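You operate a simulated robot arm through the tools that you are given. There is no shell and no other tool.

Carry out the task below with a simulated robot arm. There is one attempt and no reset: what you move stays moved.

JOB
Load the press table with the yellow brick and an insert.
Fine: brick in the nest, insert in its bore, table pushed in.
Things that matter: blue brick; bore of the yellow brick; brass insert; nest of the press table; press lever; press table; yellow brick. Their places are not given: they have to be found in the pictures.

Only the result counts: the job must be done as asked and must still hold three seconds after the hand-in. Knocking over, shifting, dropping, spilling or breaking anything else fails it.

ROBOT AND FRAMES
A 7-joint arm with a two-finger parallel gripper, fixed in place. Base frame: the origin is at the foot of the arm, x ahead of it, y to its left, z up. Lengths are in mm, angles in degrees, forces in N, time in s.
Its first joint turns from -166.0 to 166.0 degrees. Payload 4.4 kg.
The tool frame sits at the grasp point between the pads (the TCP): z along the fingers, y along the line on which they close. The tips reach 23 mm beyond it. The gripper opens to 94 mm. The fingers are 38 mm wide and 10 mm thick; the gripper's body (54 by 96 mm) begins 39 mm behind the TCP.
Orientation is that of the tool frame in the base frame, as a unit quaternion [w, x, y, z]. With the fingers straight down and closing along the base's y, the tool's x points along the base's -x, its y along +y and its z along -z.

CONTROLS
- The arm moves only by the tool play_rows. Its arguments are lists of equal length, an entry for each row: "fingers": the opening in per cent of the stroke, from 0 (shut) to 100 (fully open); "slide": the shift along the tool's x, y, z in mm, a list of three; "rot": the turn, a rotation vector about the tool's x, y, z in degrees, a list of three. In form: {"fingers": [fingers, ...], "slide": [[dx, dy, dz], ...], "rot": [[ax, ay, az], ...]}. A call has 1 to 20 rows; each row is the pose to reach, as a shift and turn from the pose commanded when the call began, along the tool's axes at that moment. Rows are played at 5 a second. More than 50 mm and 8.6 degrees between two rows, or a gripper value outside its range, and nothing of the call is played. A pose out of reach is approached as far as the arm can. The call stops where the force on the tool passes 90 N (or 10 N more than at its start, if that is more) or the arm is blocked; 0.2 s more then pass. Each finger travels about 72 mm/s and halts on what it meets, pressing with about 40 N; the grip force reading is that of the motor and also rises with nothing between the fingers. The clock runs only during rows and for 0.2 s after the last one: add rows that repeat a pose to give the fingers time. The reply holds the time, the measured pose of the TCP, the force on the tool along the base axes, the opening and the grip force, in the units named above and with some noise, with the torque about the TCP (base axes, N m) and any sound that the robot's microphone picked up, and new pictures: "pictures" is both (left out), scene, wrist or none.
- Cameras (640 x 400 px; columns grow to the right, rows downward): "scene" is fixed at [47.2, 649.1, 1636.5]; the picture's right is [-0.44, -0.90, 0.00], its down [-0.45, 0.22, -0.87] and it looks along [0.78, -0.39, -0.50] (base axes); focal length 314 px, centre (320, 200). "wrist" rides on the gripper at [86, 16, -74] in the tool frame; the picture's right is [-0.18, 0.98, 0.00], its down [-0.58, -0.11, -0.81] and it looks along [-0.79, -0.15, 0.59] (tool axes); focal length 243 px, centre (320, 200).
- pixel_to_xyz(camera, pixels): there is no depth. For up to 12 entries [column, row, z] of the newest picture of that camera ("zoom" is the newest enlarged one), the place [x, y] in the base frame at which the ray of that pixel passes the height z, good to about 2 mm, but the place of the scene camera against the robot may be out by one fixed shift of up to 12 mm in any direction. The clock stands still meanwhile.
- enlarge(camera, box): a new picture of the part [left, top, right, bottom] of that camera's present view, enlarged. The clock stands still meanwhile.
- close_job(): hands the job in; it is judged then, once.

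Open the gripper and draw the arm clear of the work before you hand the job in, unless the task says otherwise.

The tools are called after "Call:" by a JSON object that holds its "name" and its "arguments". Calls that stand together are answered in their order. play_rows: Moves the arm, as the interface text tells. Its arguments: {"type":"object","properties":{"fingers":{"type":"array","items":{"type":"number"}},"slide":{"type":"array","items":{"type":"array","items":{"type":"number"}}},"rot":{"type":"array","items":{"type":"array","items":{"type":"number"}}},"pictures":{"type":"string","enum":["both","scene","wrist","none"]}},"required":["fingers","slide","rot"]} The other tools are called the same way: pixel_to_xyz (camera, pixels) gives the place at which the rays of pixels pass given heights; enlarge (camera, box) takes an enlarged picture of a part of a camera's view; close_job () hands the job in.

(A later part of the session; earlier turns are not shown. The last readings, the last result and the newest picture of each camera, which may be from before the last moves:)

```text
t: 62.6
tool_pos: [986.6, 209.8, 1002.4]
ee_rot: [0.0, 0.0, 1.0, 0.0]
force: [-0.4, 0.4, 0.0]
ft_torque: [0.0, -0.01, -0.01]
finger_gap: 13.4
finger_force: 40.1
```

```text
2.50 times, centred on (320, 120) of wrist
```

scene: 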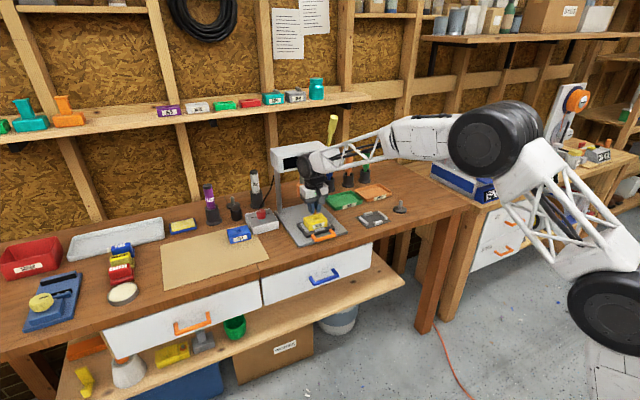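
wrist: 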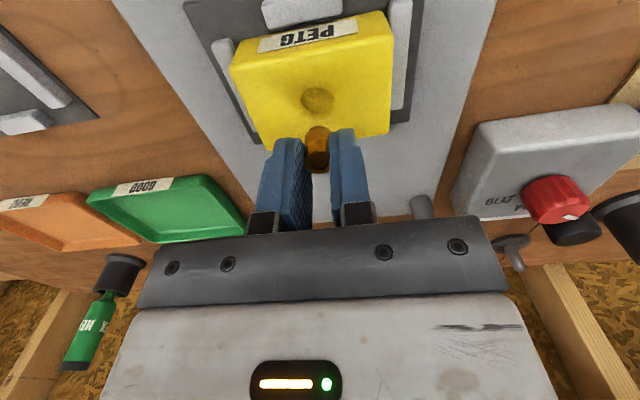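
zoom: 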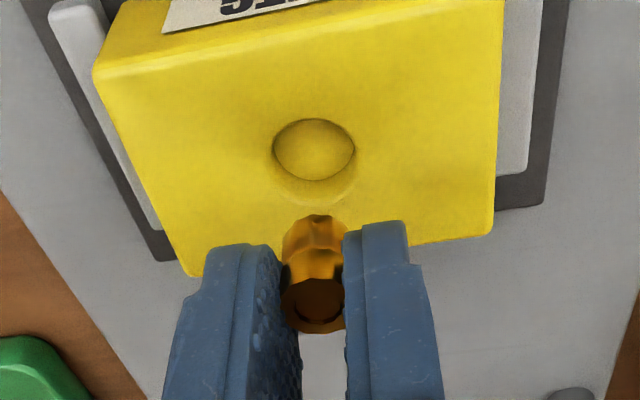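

Call:
{"name": "enlarge", "arguments": {"camera": "wrist", "box": [286, 76, 350, 126]}}

Call:
{"name": "enlarge", "arguments": {"camera": "wrist", "box": [286, 116, 350, 166]}}

```text
8.00 times, centred on (318, 101) of wrist
```

zoom: 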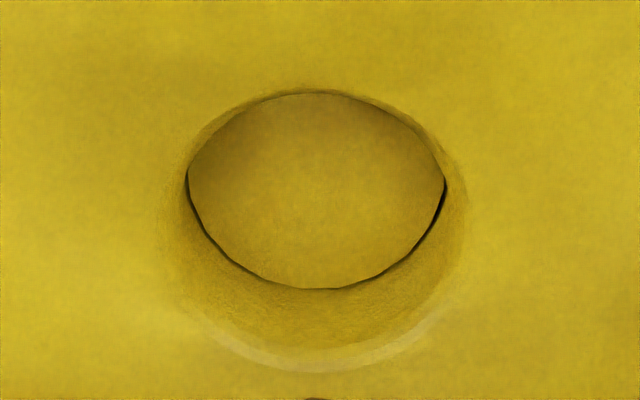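

```text
8.00 times, centred on (318, 141) of wrist
```

zoom: 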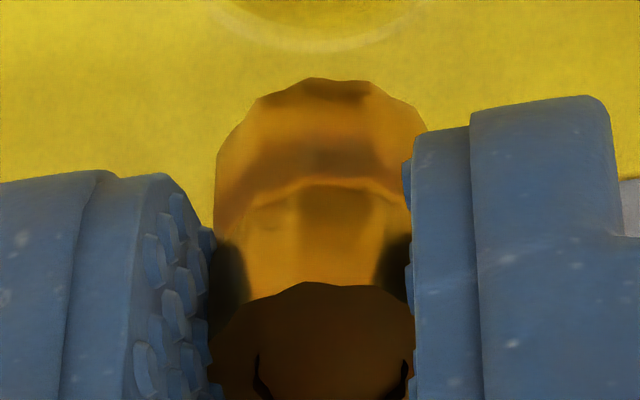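

Call:
{"name": "pixel_to_xyz", "arguments": {"camera": "wrist", "pixels": [[317.25, 104, 957], [317.25, 104, 956], [298.6, 104, 957], [335.75, 104, 957], [317.25, 87, 957], [317.25, 122.3, 957], [317.4, 125.75, 974], [305, 134, 974], [331.5, 134, 974], [317.4, 125.75, 973]]}}

```text
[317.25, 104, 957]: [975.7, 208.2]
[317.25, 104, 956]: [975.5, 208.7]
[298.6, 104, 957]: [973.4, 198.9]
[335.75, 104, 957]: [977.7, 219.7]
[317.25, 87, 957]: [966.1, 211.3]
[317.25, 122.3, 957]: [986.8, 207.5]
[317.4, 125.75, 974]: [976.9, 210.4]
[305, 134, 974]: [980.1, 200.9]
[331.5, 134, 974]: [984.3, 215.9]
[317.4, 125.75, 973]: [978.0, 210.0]
```

In the same picture the bore centre is at ≈(976, 209.3) and the insert centre at ≈(984, 209). I shift −8 mm in x and descend to just above the brick top.

Call:
{"name": "play_rows", "arguments": {"fingers": [0, 0, 0, 0, 0, 0], "slide": [[4, 0.2, 0], [8, 0.3, 0], [8, 0.3, 4], [8, 0.3, 8], [8, 0.3, 12], [8, 0.3, 12]], "rot": [[0, 0, 0], [0, 0, 0], [0, 0, 0], [0, 0, 0], [0, 0, 0], [0, 0, 0]], "pictures": "both"}}

Call:
{"name": "enlarge", "arguments": {"camera": "wrist", "box": [270, 70, 366, 160]}}

Call:
{"name": "enlarge", "arguments": {"camera": "scene", "box": [295, 195, 343, 235]}}

```text
t: 64.0
tool_pos: [977.6, 207.6, 992.2]
ee_rot: [0.0, 0.0, 1.0, 0.0]
force: [0.5, 0.0, -0.4]
ft_torque: [-0.01, 0.08, 0.02]
finger_gap: 13.7
finger_force: 40.1
```

scene: 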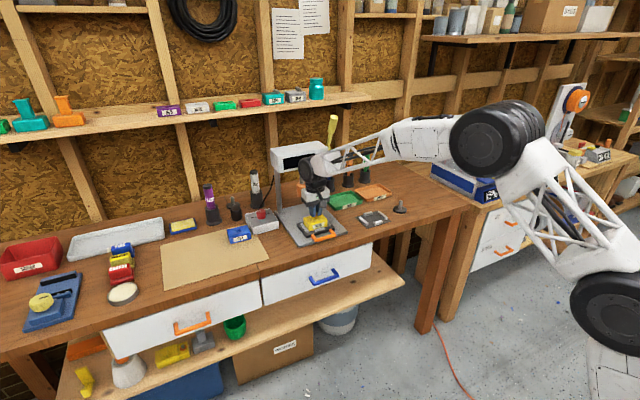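
wrist: 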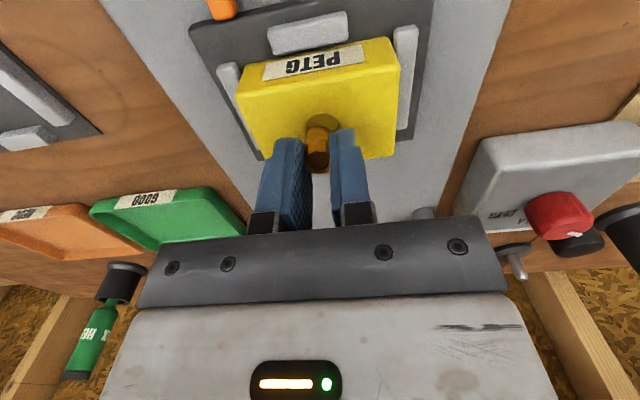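

```text
4.44 times, centred on (318, 115) of wrist
```

zoom: 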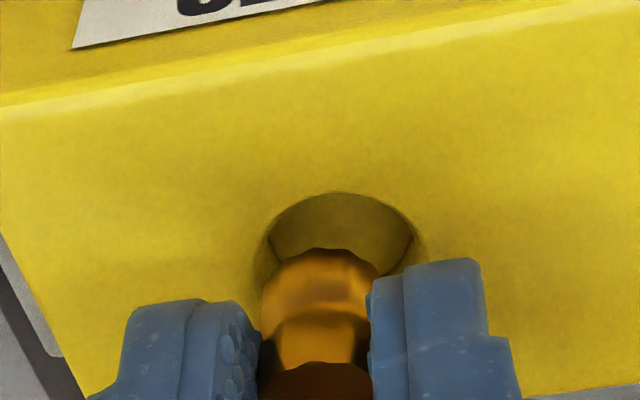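

```text
10.00 times, centred on (319, 215) of scene
```

zoom: 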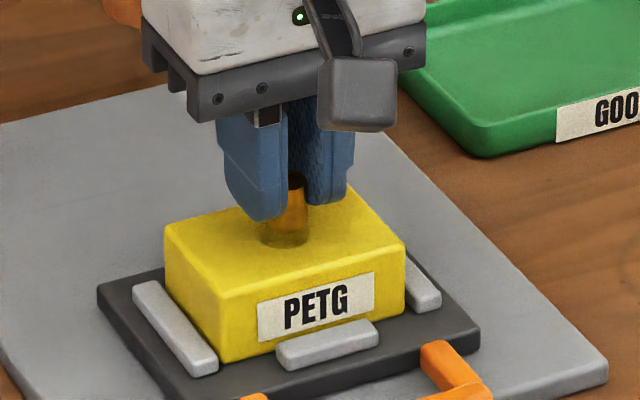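

The insert bottom is ~5 mm above the brick. I enlarge to compare insert and bore laterally.

Call:
{"name": "enlarge", "arguments": {"camera": "wrist", "box": [298, 102, 346, 142]}}

Call:
{"name": "enlarge", "arguments": {"camera": "scene", "box": [306, 206, 330, 226]}}

```text
10.00 times, centred on (322, 122) of wrist
```

zoom: 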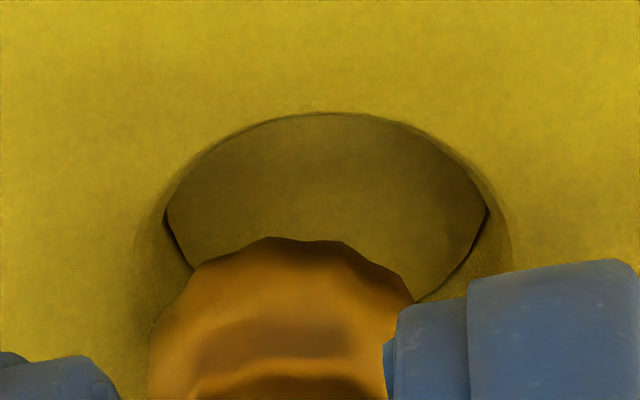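

```text
16.00 times, centred on (318, 216) of scene
```

zoom: 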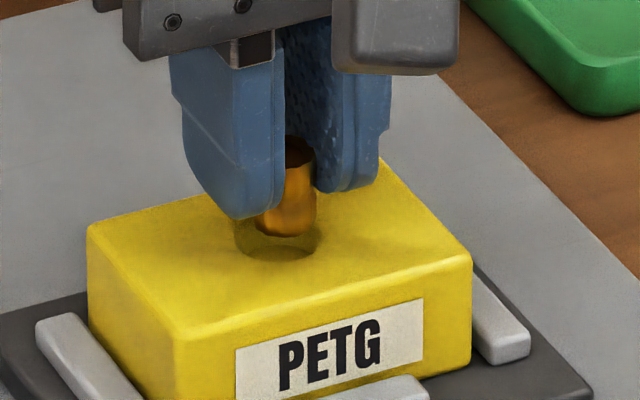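

Both cameras show the insert about 2.4 mm too far toward −y relative to the bore. I correct +2.4 mm in y, lower 4 mm, and re-check.

Call:
{"name": "play_rows", "arguments": {"fingers": [0, 0, 0, 0], "slide": [[0, 1.2, 0], [0, 2.4, 0], [0, 2.4, 2], [0, 2.4, 4]], "rot": [[0, 0, 0], [0, 0, 0], [0, 0, 0], [0, 0, 0]], "pictures": "both"}}

Call:
{"name": "enlarge", "arguments": {"camera": "wrist", "box": [298, 102, 346, 142]}}

Call:
{"name": "enlarge", "arguments": {"camera": "scene", "box": [306, 206, 330, 226]}}

```text
t: 65.0
tool_pos: [977.5, 213.0, 990.1]
ee_rot: [0.0, 0.0, 1.0, -0.001]
force: [-0.6, -0.2, -0.1]
ft_torque: [-0.01, -0.03, 0.0]
finger_gap: 13.3
finger_force: 40.1
```

scene: 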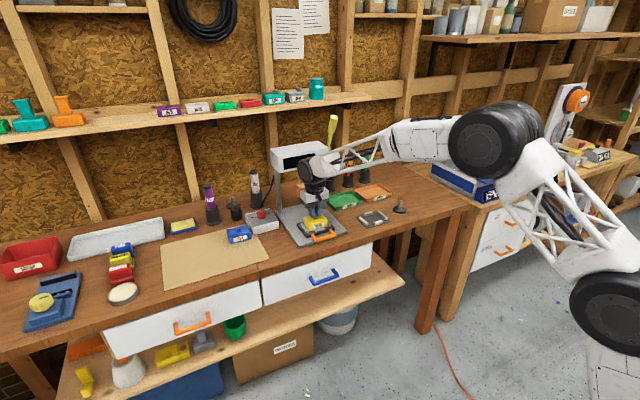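
wrist: 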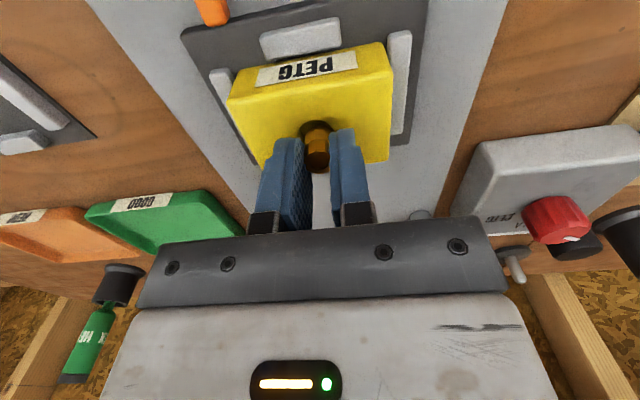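

```text
10.00 times, centred on (322, 122) of wrist
```

zoom: 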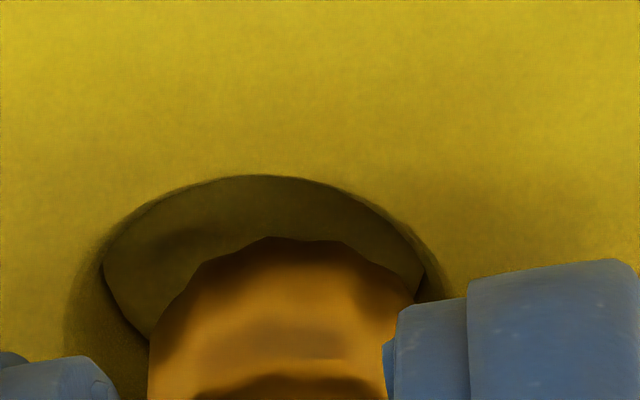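

```text
16.00 times, centred on (318, 216) of scene
```

zoom: 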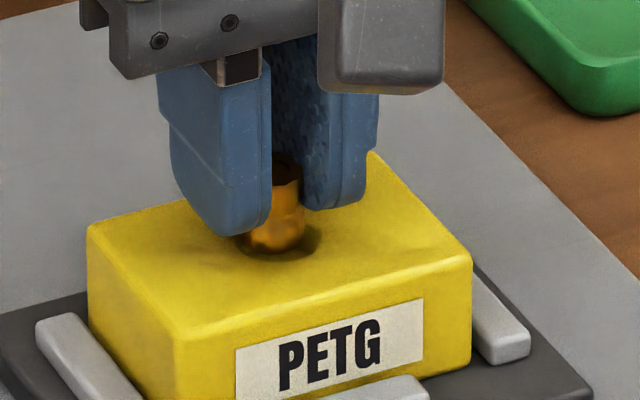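

The insert is now ~0.8 mm too far +y and well aligned in x. I correct −0.8 mm and descend gently into the bore, watching forces.

Call:
{"name": "play_rows", "arguments": {"fingers": [0, 0, 0, 0, 0, 0], "slide": [[0, -0.8, 0], [0, -0.8, 1], [0, -0.8, 2], [0, -0.8, 3], [0, -0.8, 4], [0, -0.8, 4]], "rot": [[0, 0, 0], [0, 0, 0], [0, 0, 0], [0, 0, 0], [0, 0, 0], [0, 0, 0]], "pictures": "both"}}

Call:
{"name": "enlarge", "arguments": {"camera": "wrist", "box": [298, 102, 346, 142]}}

Call:
{"name": "enlarge", "arguments": {"camera": "scene", "box": [306, 206, 330, 226]}}

```text
t: 66.4
tool_pos: [977.3, 211.9, 984.1]
ee_rot: [0.0, 0.0, 1.0, -0.001]
force: [0.8, -1.0, -0.1]
ft_torque: [0.02, 0.02, -0.02]
finger_gap: 13.7
finger_force: 40.0
```

scene: 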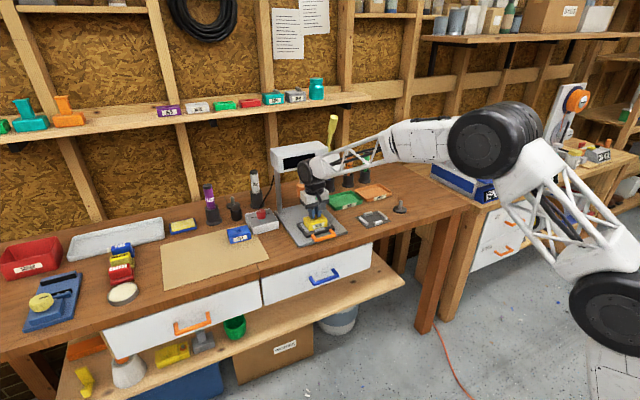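
wrist: 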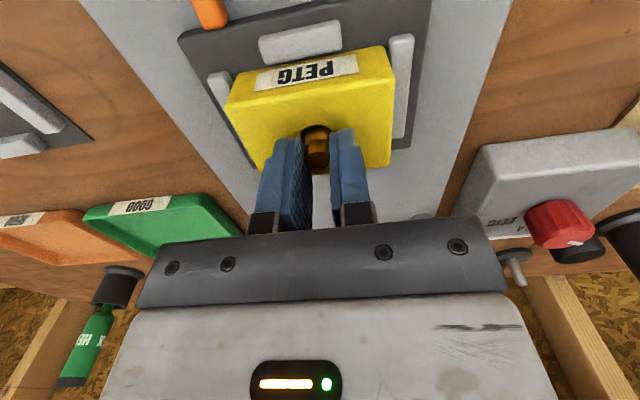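

```text
10.00 times, centred on (322, 122) of wrist
```

zoom: 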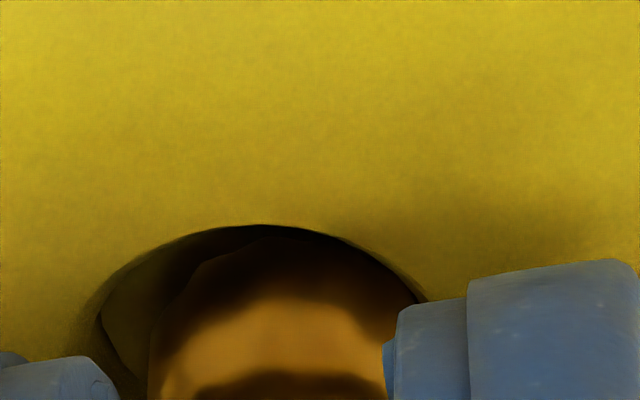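

```text
16.00 times, centred on (318, 216) of scene
```

zoom: 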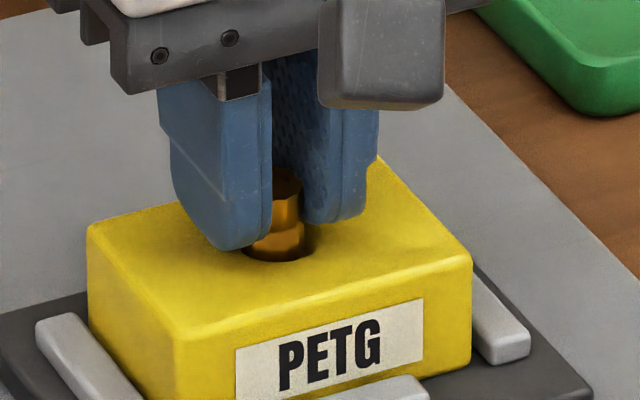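

The insert is entering the bore with no contact force. I nudge −0.7 mm in y and continue down in small steps.

Call:
{"name": "play_rows", "arguments": {"fingers": [0, 0, 0, 0], "slide": [[0, -0.7, 0], [0, -0.7, 0.7], [0, -0.7, 1.5], [0, -0.7, 1.5]], "rot": [[0, 0, 0], [0, 0, 0], [0, 0, 0], [0, 0, 0]], "pictures": "none"}}

Call:
{"name": "play_rows", "arguments": {"fingers": [0, 0, 0], "slide": [[0, 0, 0.5], [0, 0, 1], [0, 0, 1]], "rot": [[0, 0, 0], [0, 0, 0], [0, 0, 0]], "pictures": "both"}}

Call:
{"name": "enlarge", "arguments": {"camera": "wrist", "box": [288, 102, 352, 152]}}

Call:
{"name": "enlarge", "arguments": {"camera": "scene", "box": [306, 206, 330, 226]}}

```text
t: 67.4
tool_pos: [977.8, 211.7, 983.2]
ee_rot: [0.0, 0.0, 1.0, 0.001]
force: [0.2, -0.4, 0.3]
ft_torque: [0.02, -0.01, -0.04]
finger_gap: 13.4
finger_force: 40.6
```

```text
t: 68.2
tool_pos: [977.7, 210.7, 981.4]
ee_rot: [-0.001, 0.001, 1.0, 0.0]
force: [0.8, 0.2, 0.2]
ft_torque: [0.0, 0.02, 0.01]
finger_gap: 13.3
finger_force: 39.6
```

scene: 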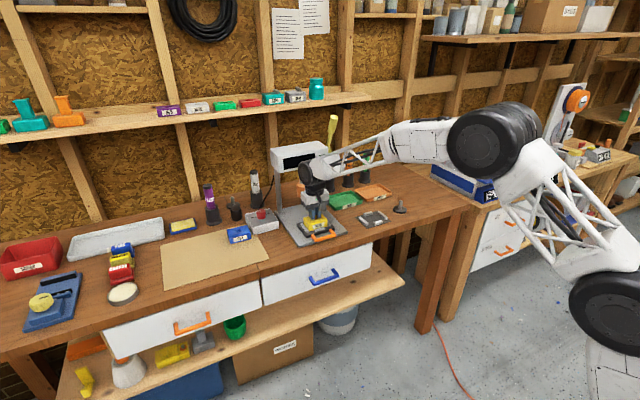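
wrist: 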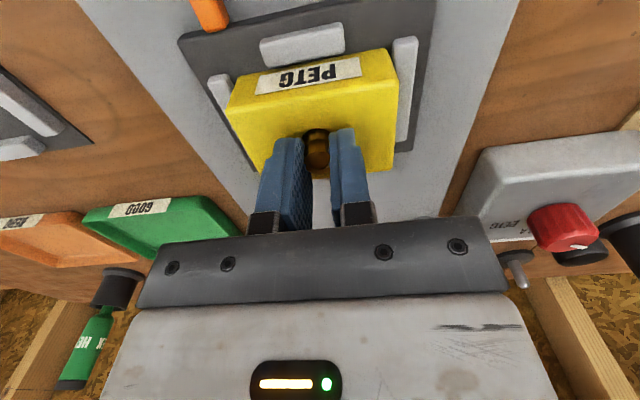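

```text
8.00 times, centred on (320, 127) of wrist
```

zoom: 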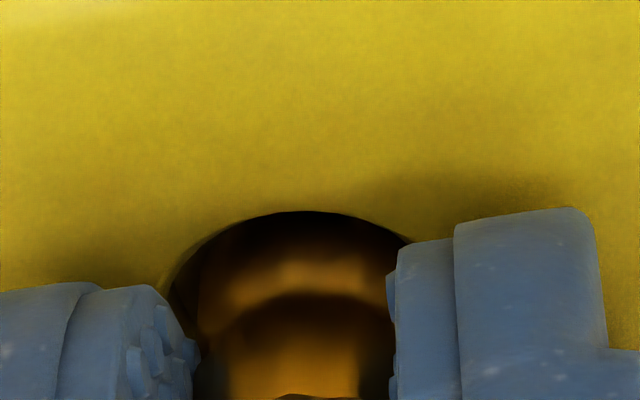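

```text
16.00 times, centred on (318, 216) of scene
```

zoom: 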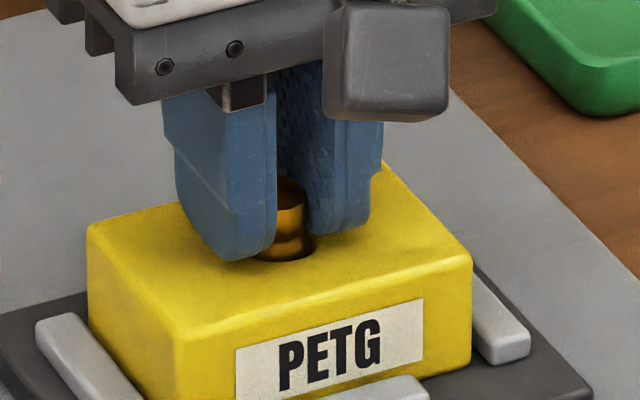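

The insert's lower part is inside the bore, still no force. I continue 0.5–1 mm at a time.

Call:
{"name": "play_rows", "arguments": {"fingers": [0, 0, 0], "slide": [[0, 0, 0.5], [0, 0, 1], [0, 0, 1]], "rot": [[0, 0, 0], [0, 0, 0], [0, 0, 0]], "pictures": "none"}}

Call:
{"name": "play_rows", "arguments": {"fingers": [0, 0, 0], "slide": [[0, 0, 0.5], [0, 0, 1], [0, 0, 1]], "rot": [[0, 0, 0], [0, 0, 0], [0, 0, 0]], "pictures": "none"}}

```text
t: 69.0
tool_pos: [977.7, 211.4, 981.8]
ee_rot: [0.0, 0.0, 1.0, 0.0]
force: [0.0, 0.0, 0.5]
ft_torque: [-0.03, 0.0, 0.01]
finger_gap: 13.4
finger_force: 39.7
```

```text
t: 69.8
tool_pos: [978.0, 211.4, 981.4]
ee_rot: [0.0, 0.001, 1.0, 0.0]
force: [1.3, 2.9, 16.1]
ft_torque: [0.08, 0.25, -0.01]
finger_gap: 13.9
finger_force: 40.3
```

Contact (16 N) at z≈981: fingertips/insert have bottomed. I ease up 0.6 mm and open the fingers slowly.

Call:
{"name": "play_rows", "arguments": {"fingers": [0, 0, 14, 16, 17, 18, 20, 22, 26, 32, 40, 50, 50], "slide": [[0, 0, -0.3], [0, 0, -0.6], [0, 0, -0.6], [0, 0, -0.6], [0, 0, -0.6], [0, 0, -0.6], [0, 0, -0.6], [0, 0, -0.6], [0, 0, -0.6], [0, 0, -0.6], [0, 0, -0.6], [0, 0, -0.6], [0, 0, -0.6]], "rot": [[0, 0, 0], [0, 0, 0], [0, 0, 0], [0, 0, 0], [0, 0, 0], [0, 0, 0], [0, 0, 0], [0, 0, 0], [0, 0, 0], [0, 0, 0], [0, 0, 0], [0, 0, 0], [0, 0, 0]], "pictures": "both"}}

Call:
{"name": "enlarge", "arguments": {"camera": "wrist", "box": [240, 90, 400, 240]}}

Call:
{"name": "enlarge", "arguments": {"camera": "scene", "box": [306, 206, 330, 226]}}

```text
t: 72.6
tool_pos: [977.1, 210.8, 980.9]
ee_rot: [-0.001, 0.0, 1.0, 0.001]
force: [-1.3, -1.3, 15.2]
ft_torque: [-0.03, 0.01, 0.01]
finger_gap: 45.0
finger_force: 0.0
```

scene: 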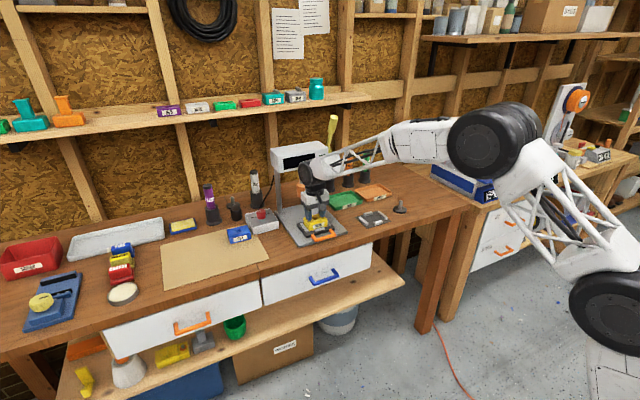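
wrist: 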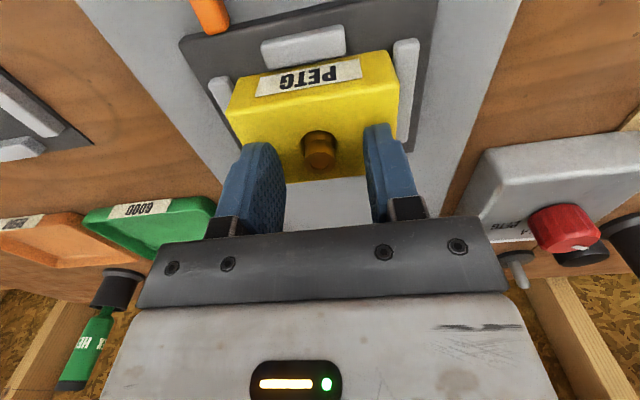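

```text
2.67 times, centred on (320, 165) of wrist
```

zoom: 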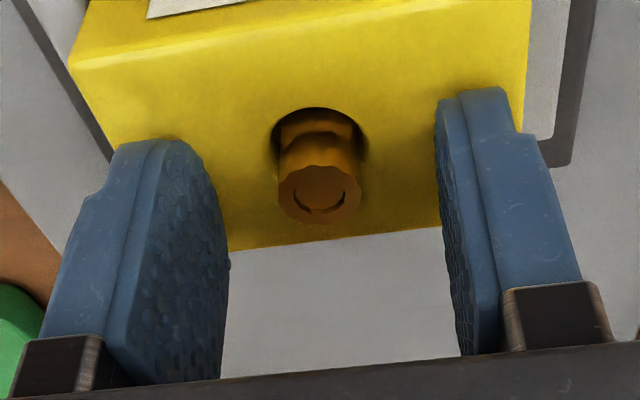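

```text
16.00 times, centred on (318, 216) of scene
```

zoom: 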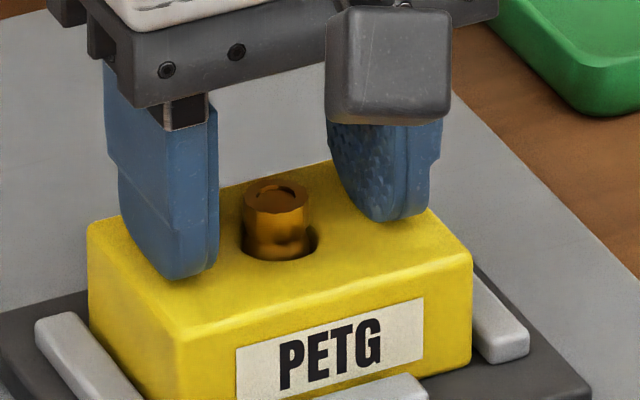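

The insert stands in the bore, released. The fingertips rest on the brick top; I rise slowly straight up.

Call:
{"name": "play_rows", "arguments": {"fingers": [50, 50, 55, 60, 60, 60, 60, 60, 60], "slide": [[0, 0, -1.5], [0, 0, -4], [0, 0, -8], [0, 0, -13], [0, 0, -19], [0, 0, -26], [0, 0, -34], [0, 0, -40], [0, 0, -40]], "rot": [[0, 0, 0], [0, 0, 0], [0, 0, 0], [0, 0, 0], [0, 0, 0], [0, 0, 0], [0, 0, 0], [0, 0, 0], [0, 0, 0]], "pictures": "both"}}

Call:
{"name": "enlarge", "arguments": {"camera": "wrist", "box": [240, 10, 420, 180]}}

Call:
{"name": "enlarge", "arguments": {"camera": "scene", "box": [270, 140, 350, 250]}}

```text
t: 74.6
tool_pos: [978.7, 210.3, 1020.6]
ee_rot: [0.0, 0.0, 1.0, 0.0]
force: [-0.3, -0.3, 0.2]
ft_torque: [-0.03, 0.01, -0.02]
finger_gap: 56.6
finger_force: 0.2
```

scene: 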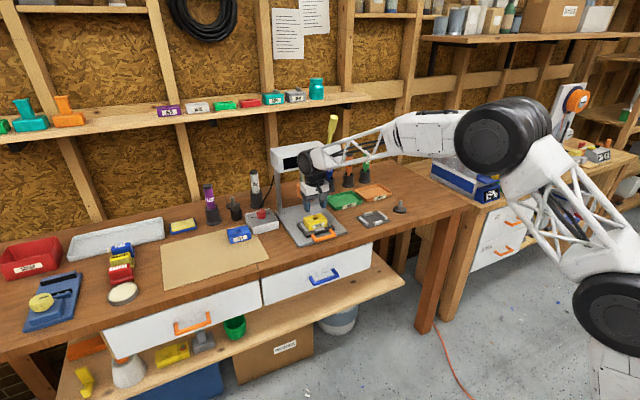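
wrist: 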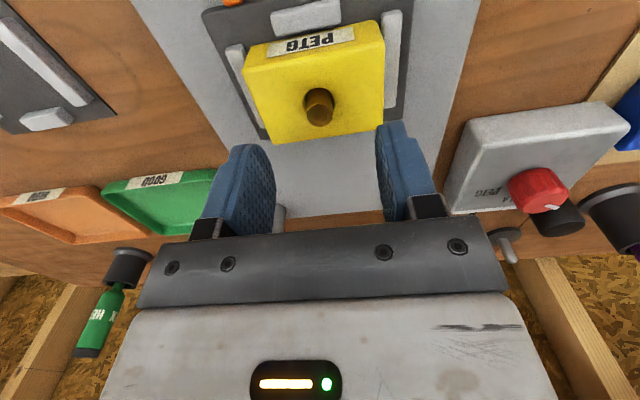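

```text
2.35 times, centred on (330, 95) of wrist
```

zoom: 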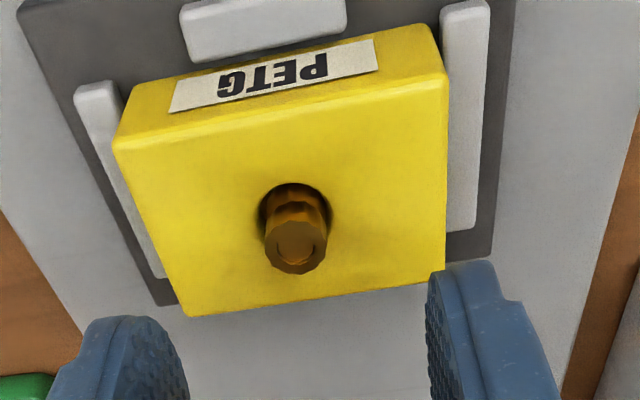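

```text
3.64 times, centred on (310, 195) of scene
```

zoom: 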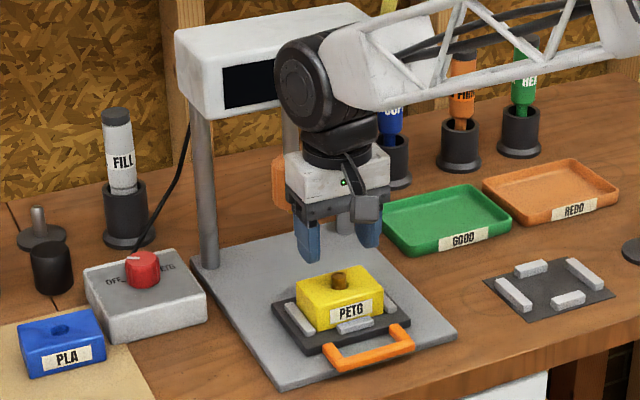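

The insert stands properly in the bore. Now I retreat and look at the table's handle to plan the push.

Call:
{"name": "play_rows", "arguments": {"fingers": [70, 80, 90, 100, 100, 100, 100, 100], "slide": [[15, 2, -5], [35, 5, -5], [57, 8, -5], [80, 12, -3], [100, 15, 0], [115, 16.8, 0], [120, 16.8, 0], [120, 16.8, 0]], "rot": [[0, 0, 0], [0, 0, 0], [0, 0, 0], [0, 0, 0], [0, 0, 0], [0, 0, 0], [0, 0, 0], [0, 0, 0]], "pictures": "both"}}

Call:
{"name": "enlarge", "arguments": {"camera": "wrist", "box": [220, 80, 420, 230]}}

Call:
{"name": "enlarge", "arguments": {"camera": "scene", "box": [280, 140, 360, 250]}}

```text
t: 76.4
tool_pos: [859.1, 228.9, 1021.6]
ee_rot: [0.0, 0.0, 1.0, 0.0]
force: [0.4, -0.3, 0.1]
ft_torque: [0.0, 0.02, 0.01]
finger_gap: 93.9
finger_force: 0.1
```

scene: 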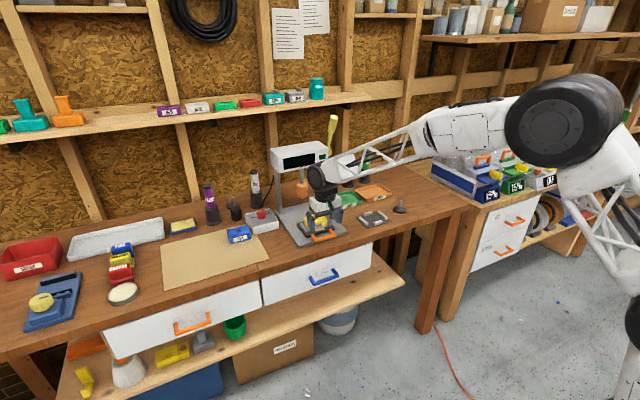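
wrist: 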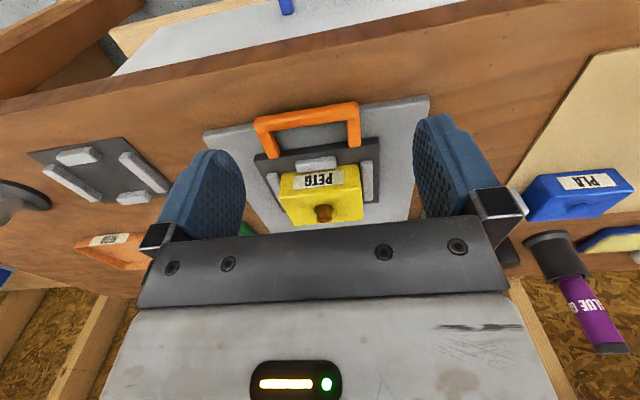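

```text
2.67 times, centred on (320, 155) of wrist
```

zoom: 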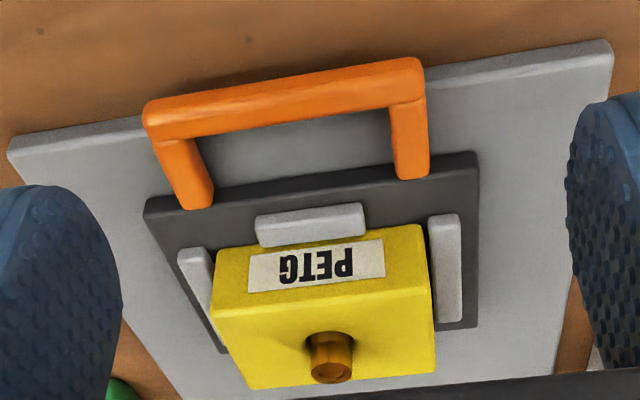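

```text
3.64 times, centred on (320, 195) of scene
```

zoom: 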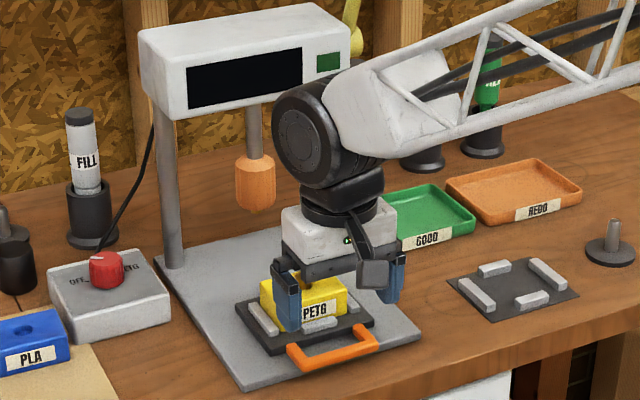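

Call:
{"name": "pixel_to_xyz", "arguments": {"camera": "wrist", "pixels": [[305.4, 110.75, 915], [305.4, 110.75, 925], [307, 124, 930], [307, 124, 925], [256.3, 123.5, 925], [358.3, 108, 925], [207, 136, 900], [427, 98, 900], [268, 165.5, 925], [380, 148, 925]]}}

Call:
{"name": "pixel_to_xyz", "arguments": {"camera": "scene", "pixels": [[309, 238.5, 920], [333, 230, 920], [311.4, 243.7, 915], [334.5, 235, 915]]}}

Call:
{"name": "enlarge", "arguments": {"camera": "scene", "box": [296, 220, 344, 250]}}

Call:
{"name": "enlarge", "arguments": {"camera": "wrist", "box": [250, 90, 378, 170]}}

```text
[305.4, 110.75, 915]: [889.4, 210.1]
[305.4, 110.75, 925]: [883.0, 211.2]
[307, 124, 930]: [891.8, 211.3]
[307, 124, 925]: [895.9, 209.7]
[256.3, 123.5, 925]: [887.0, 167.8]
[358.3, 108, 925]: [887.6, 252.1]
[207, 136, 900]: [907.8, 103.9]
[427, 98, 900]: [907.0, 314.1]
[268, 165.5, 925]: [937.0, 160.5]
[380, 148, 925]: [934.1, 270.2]
```

```text
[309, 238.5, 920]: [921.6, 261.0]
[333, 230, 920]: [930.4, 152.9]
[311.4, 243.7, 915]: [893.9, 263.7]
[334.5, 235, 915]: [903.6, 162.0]
```

```text
13.33 times, centred on (320, 235) of scene
```

zoom: 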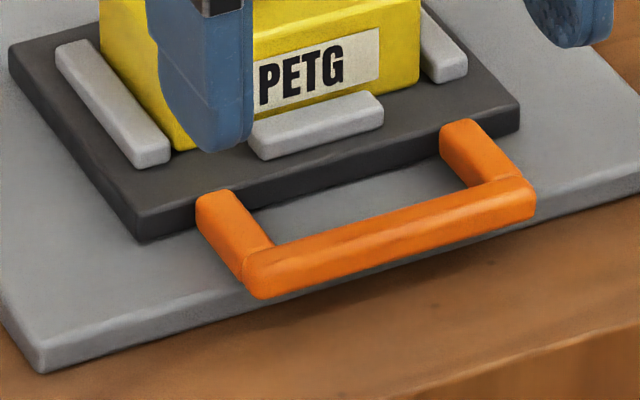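

```text
5.00 times, centred on (314, 130) of wrist
```

zoom: 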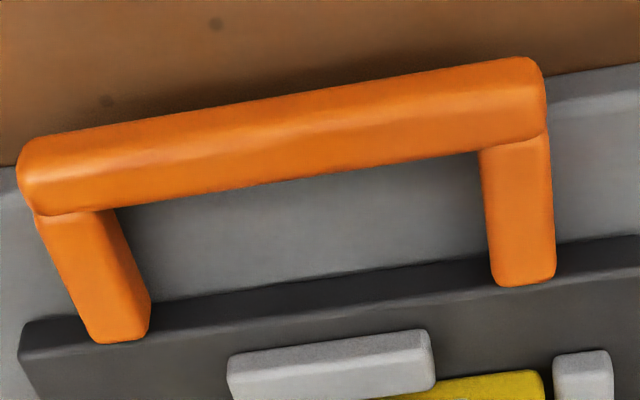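

The handle bar is at x≈885–897, y≈167–252, z≈911–923, in front of the base plate. I'll grip the bar across x and push, so I turn the tool −90° above the handle.

Call:
{"name": "play_rows", "arguments": {"fingers": [100, 95, 90, 85, 80, 75, 70, 65, 60, 55, 50, 50, 50, 50], "slide": [[0, 0, 0], [-2, -1, 0], [-4, -3, 0], [-7, -5, 0], [-10, -7, 2], [-13, -9, 4], [-16, -11, 6], [-19, -13, 9], [-22, -15, 12], [-25, -16, 15], [-27, -17, 18], [-29, -18, 21], [-29, -18, 21], [-29, -18, 21]], "rot": [[0, 0, -7], [0, 0, -14], [0, 0, -21], [0, 0, -28], [0, 0, -35], [0, 0, -42], [0, 0, -49], [0, 0, -56], [0, 0, -63], [0, 0, -70], [0, 0, -77], [0, 0, -84], [0, 0, -90], [0, 0, -90]], "pictures": "both"}}

Call:
{"name": "enlarge", "arguments": {"camera": "wrist", "box": [220, 80, 420, 230]}}

```text
t: 79.4
tool_pos: [886.2, 209.7, 1000.9]
ee_rot: [0.0, 0.707, -0.707, 0.0]
force: [-0.2, -0.3, 0.6]
ft_torque: [0.0, 0.01, 0.03]
finger_gap: 47.0
finger_force: 0.1
```

scene: 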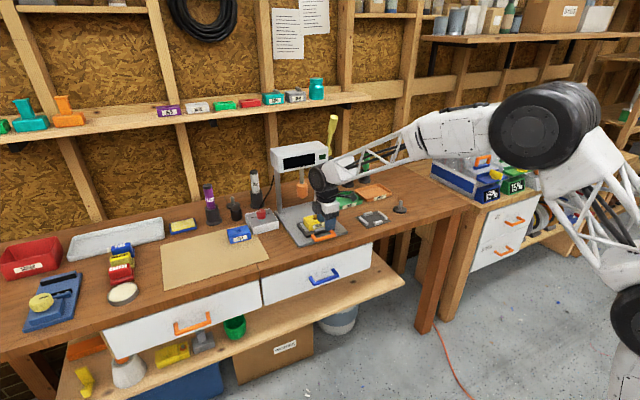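
wrist: 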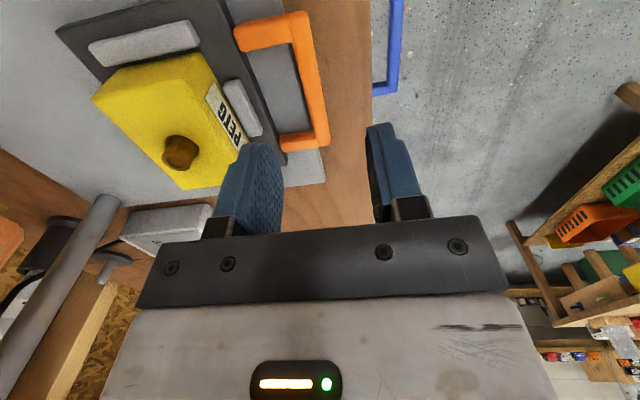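

```text
2.67 times, centred on (320, 155) of wrist
```

zoom: 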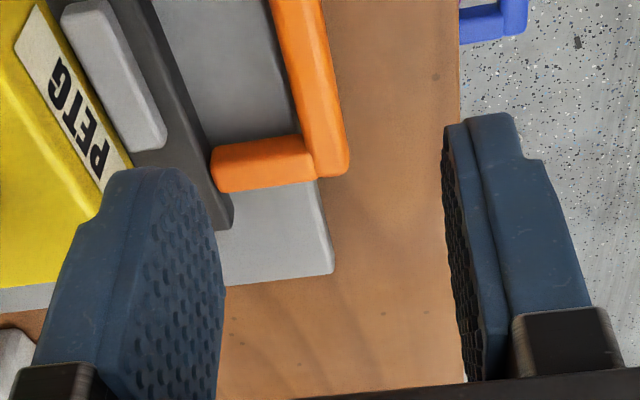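

Call:
{"name": "pixel_to_xyz", "arguments": {"camera": "wrist", "pixels": [[306.1, 102.5, 923], [306.1, 102.5, 911], [323.75, 102.5, 917], [300, 80, 923], [318, 80, 917], [330, 145, 917], [314, 150, 917], [324.5, 178, 908], [324.5, 178, 900], [281, 145, 917]]}}

Call:
{"name": "enlarge", "arguments": {"camera": "wrist", "box": [230, 0, 350, 90]}}

```text
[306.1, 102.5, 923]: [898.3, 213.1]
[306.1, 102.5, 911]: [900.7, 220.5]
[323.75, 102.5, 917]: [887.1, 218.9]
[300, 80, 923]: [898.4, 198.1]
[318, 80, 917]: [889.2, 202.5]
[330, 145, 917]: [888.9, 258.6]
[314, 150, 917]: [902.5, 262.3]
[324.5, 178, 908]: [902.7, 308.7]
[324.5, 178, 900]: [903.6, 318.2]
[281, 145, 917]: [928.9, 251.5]
```

```text
4.44 times, centred on (290, 45) of wrist
```

zoom: 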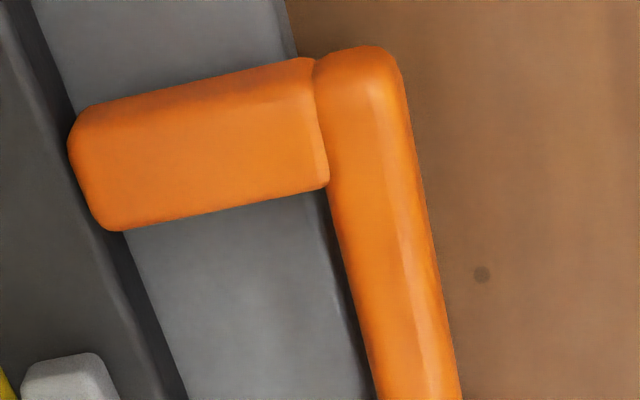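

Bar centre is at about x=893, top z≈924, base plate top ≈905. I tilt the hand 10° so it leans back away from the press housing, set the opening to 28 mm, and then descend vertically around the bar.

Call:
{"name": "play_rows", "arguments": {"fingers": [45, 40, 35, 30, 30], "slide": [[0, -0.5, 0], [0, -1, 0], [0, -1.7, 0], [0, -2.3, 0], [0, -2.3, 0]], "rot": [[2.5, 0, 0], [5, 0, 0], [7.5, 0, 0], [10, 0, 0], [10, 0, 0]], "pictures": "both"}}

```text
t: 80.6
tool_pos: [887.8, 209.5, 1000.7]
ee_rot: [-0.061, 0.704, -0.704, 0.062]
force: [-1.3, -0.2, -0.9]
ft_torque: [0.03, 0.0, -0.02]
finger_gap: 28.2
finger_force: 0.0
```

scene: 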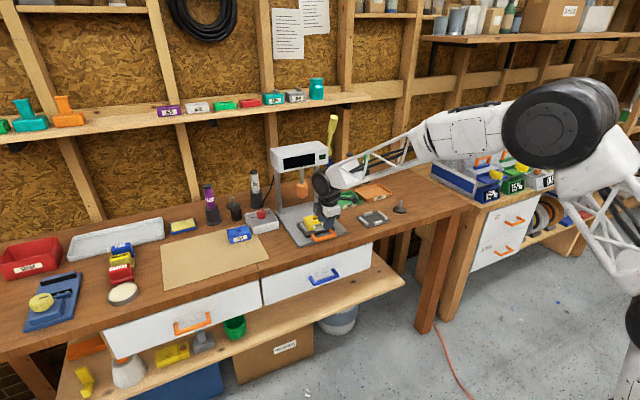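
wrist: 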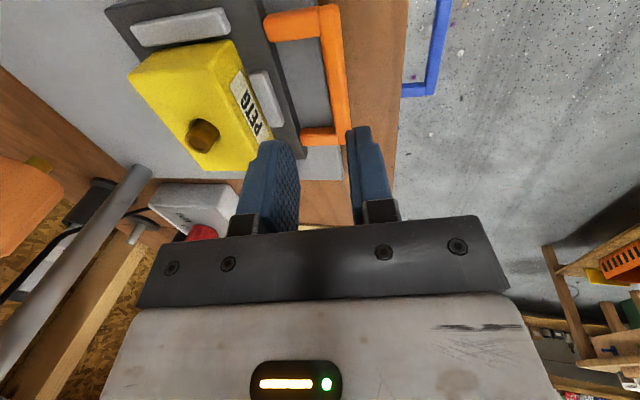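

Orientation is right (fingers lean toward +x). I descend 48 mm vertically to just above the bar and check.

Call:
{"name": "play_rows", "arguments": {"fingers": [30, 30, 30, 30, 30, 30], "slide": [[0, 1.74, 9.85], [0, 3.47, 19.7], [0, 5.2, 29.5], [0, 6.94, 39.4], [0, 8.33, 47.27], [0, 8.33, 47.27]], "rot": [[0, 0, 0], [0, 0, 0], [0, 0, 0], [0, 0, 0], [0, 0, 0], [0, 0, 0]], "pictures": "both"}}

Call:
{"name": "enlarge", "arguments": {"camera": "wrist", "box": [220, 60, 440, 230]}}

Call:
{"name": "enlarge", "arguments": {"camera": "scene", "box": [290, 195, 354, 250]}}

```text
t: 82.0
tool_pos: [889.0, 210.0, 954.4]
ee_rot: [0.061, -0.704, 0.705, -0.062]
force: [0.8, 0.2, -0.1]
ft_torque: [0.04, 0.0, 0.01]
finger_gap: 28.4
finger_force: 0.0
```

scene: 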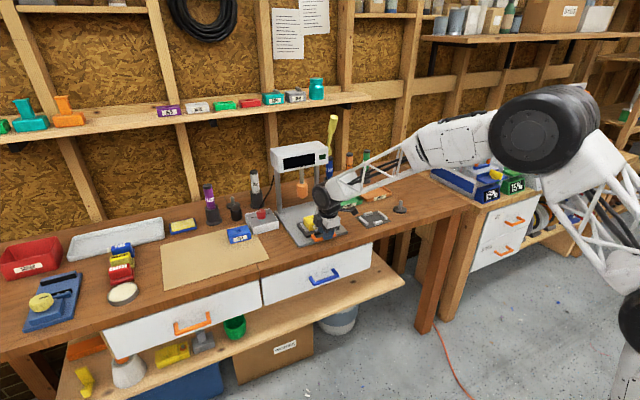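
wrist: 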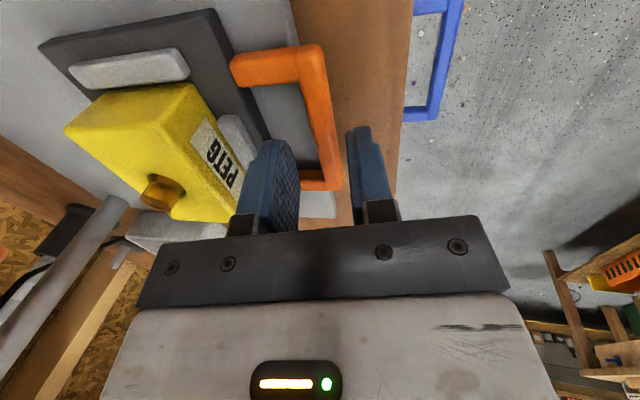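

```text
2.35 times, centred on (330, 145) of wrist
```

zoom: 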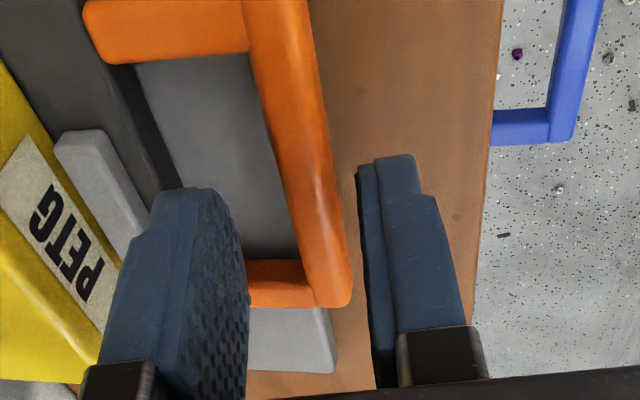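

```text
7.27 times, centred on (322, 222) of scene
```

zoom: 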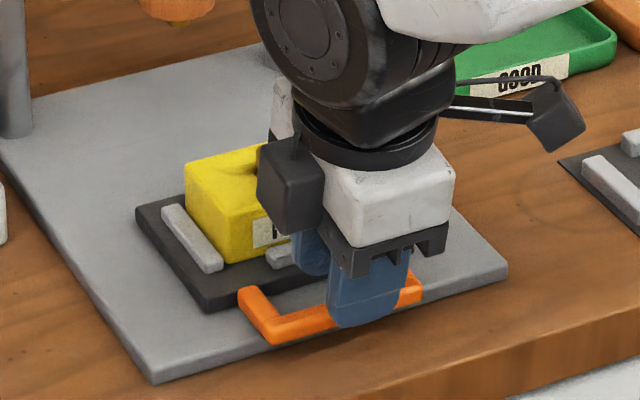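

The bar lies between the two fingers. I lower the last 15 mm, then close gently on the bar.

Call:
{"name": "play_rows", "arguments": {"fingers": [30, 30, 30, 30, 30], "slide": [[0, 0.7, 4], [0, 1.4, 8], [0, 2.1, 12], [0, 2.62, 14.87], [0, 2.62, 14.87]], "rot": [[0, 0, 0], [0, 0, 0], [0, 0, 0], [0, 0, 0], [0, 0, 0]], "pictures": "both"}}

Call:
{"name": "enlarge", "arguments": {"camera": "wrist", "box": [220, 60, 440, 230]}}

Call:
{"name": "enlarge", "arguments": {"camera": "scene", "box": [290, 195, 354, 250]}}

```text
t: 83.2
tool_pos: [891.2, 210.6, 936.6]
ee_rot: [0.062, -0.704, 0.705, -0.062]
force: [-0.2, -0.3, -0.1]
ft_torque: [0.0, 0.02, -0.01]
finger_gap: 28.2
finger_force: 0.1
```

scene: 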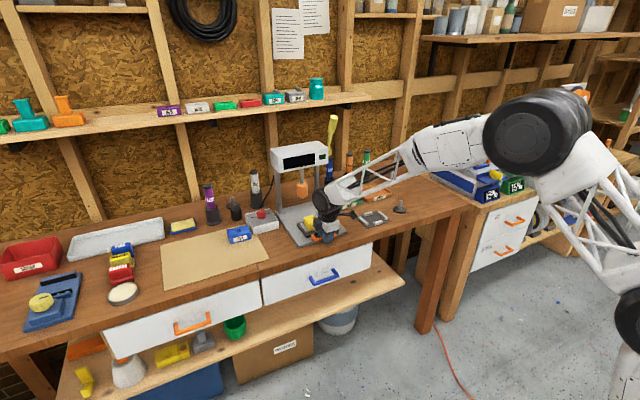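
wrist: 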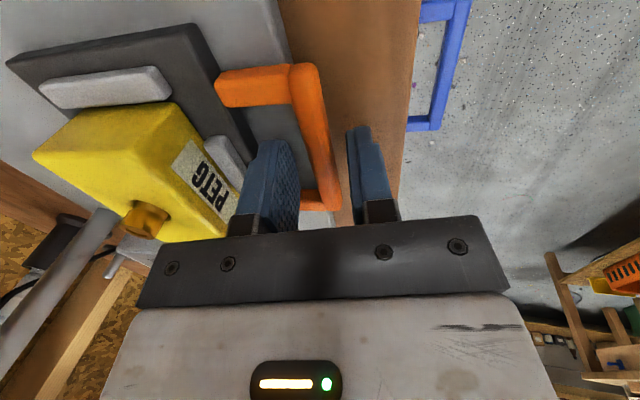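

```text
2.35 times, centred on (330, 145) of wrist
```

zoom: 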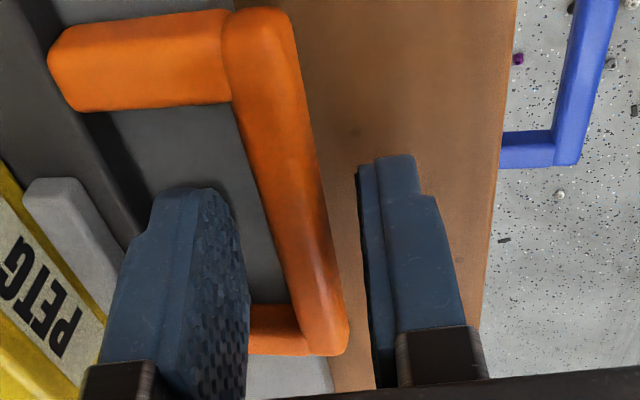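

```text
7.27 times, centred on (322, 222) of scene
```

zoom: 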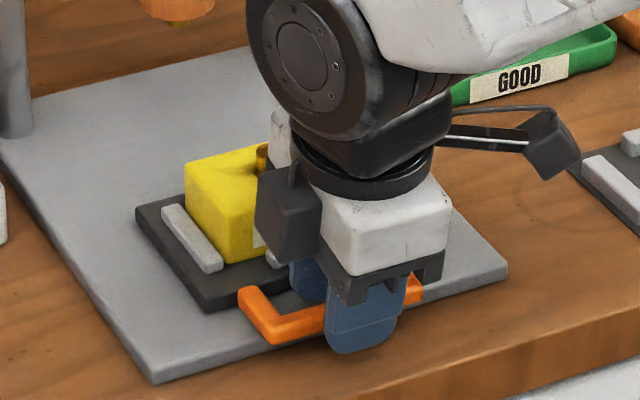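

Fingers straddle the bar. I narrow the opening to about 15 mm so the bar is captive, then begin pushing slowly in +x.

Call:
{"name": "play_rows", "arguments": {"fingers": [25, 20, 16, 16, 16, 16, 16, 16, 16, 16, 16], "slide": [[0, 0, 0], [0, 0, 0], [0, 0, 0], [0, -0.99, 0.17], [0, -1.97, 0.35], [0, -3.45, 0.61], [0, -4.92, 0.87], [0, -6.9, 1.22], [0, -8.87, 1.56], [0, -10.83, 1.91], [0, -12.8, 2.26]], "rot": [[0, 0, 0], [0, 0, 0], [0, 0, 0], [0, 0, 0], [0, 0, 0], [0, 0, 0], [0, 0, 0], [0, 0, 0], [0, 0, 0], [0, 0, 0], [0, 0, 0]], "pictures": "both"}}

Call:
{"name": "enlarge", "arguments": {"camera": "wrist", "box": [100, 60, 440, 240]}}

Call:
{"name": "enlarge", "arguments": {"camera": "scene", "box": [290, 195, 354, 250]}}

```text
t: 85.6
tool_pos: [902.5, 210.2, 937.1]
ee_rot: [-0.061, 0.704, -0.704, 0.062]
force: [-1.0, 0.2, -0.6]
ft_torque: [-0.04, 0.02, 0.02]
finger_gap: 15.5
finger_force: 0.3
```

scene: 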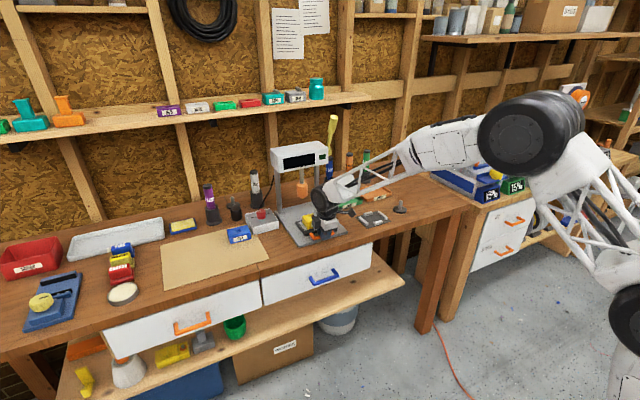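
wrist: 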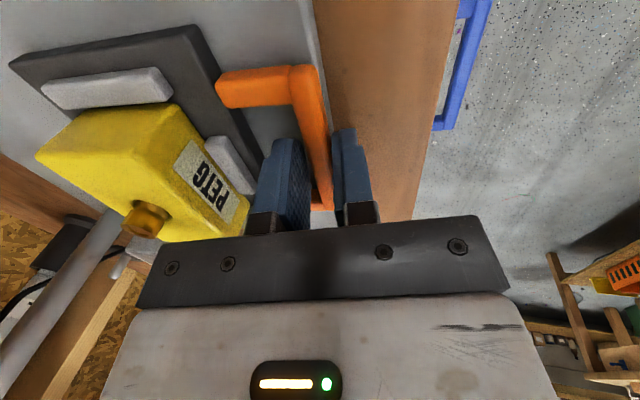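

```text
1.88 times, centred on (270, 150) of wrist
```

zoom: 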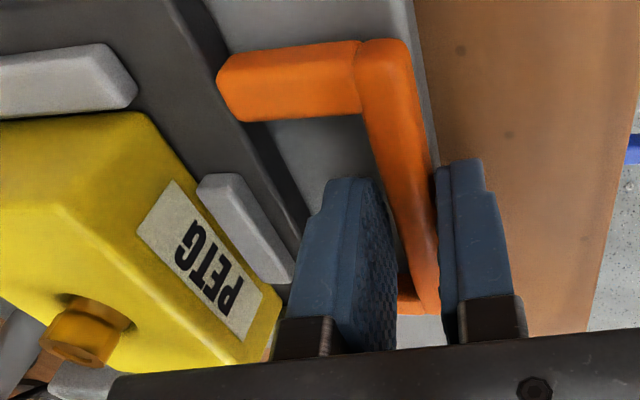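

```text
7.27 times, centred on (322, 222) of scene
```

zoom: 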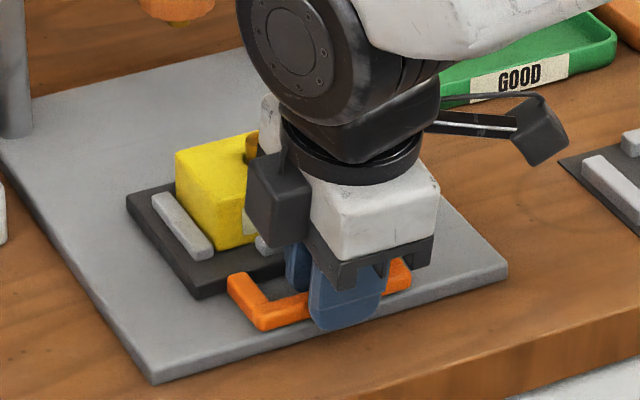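

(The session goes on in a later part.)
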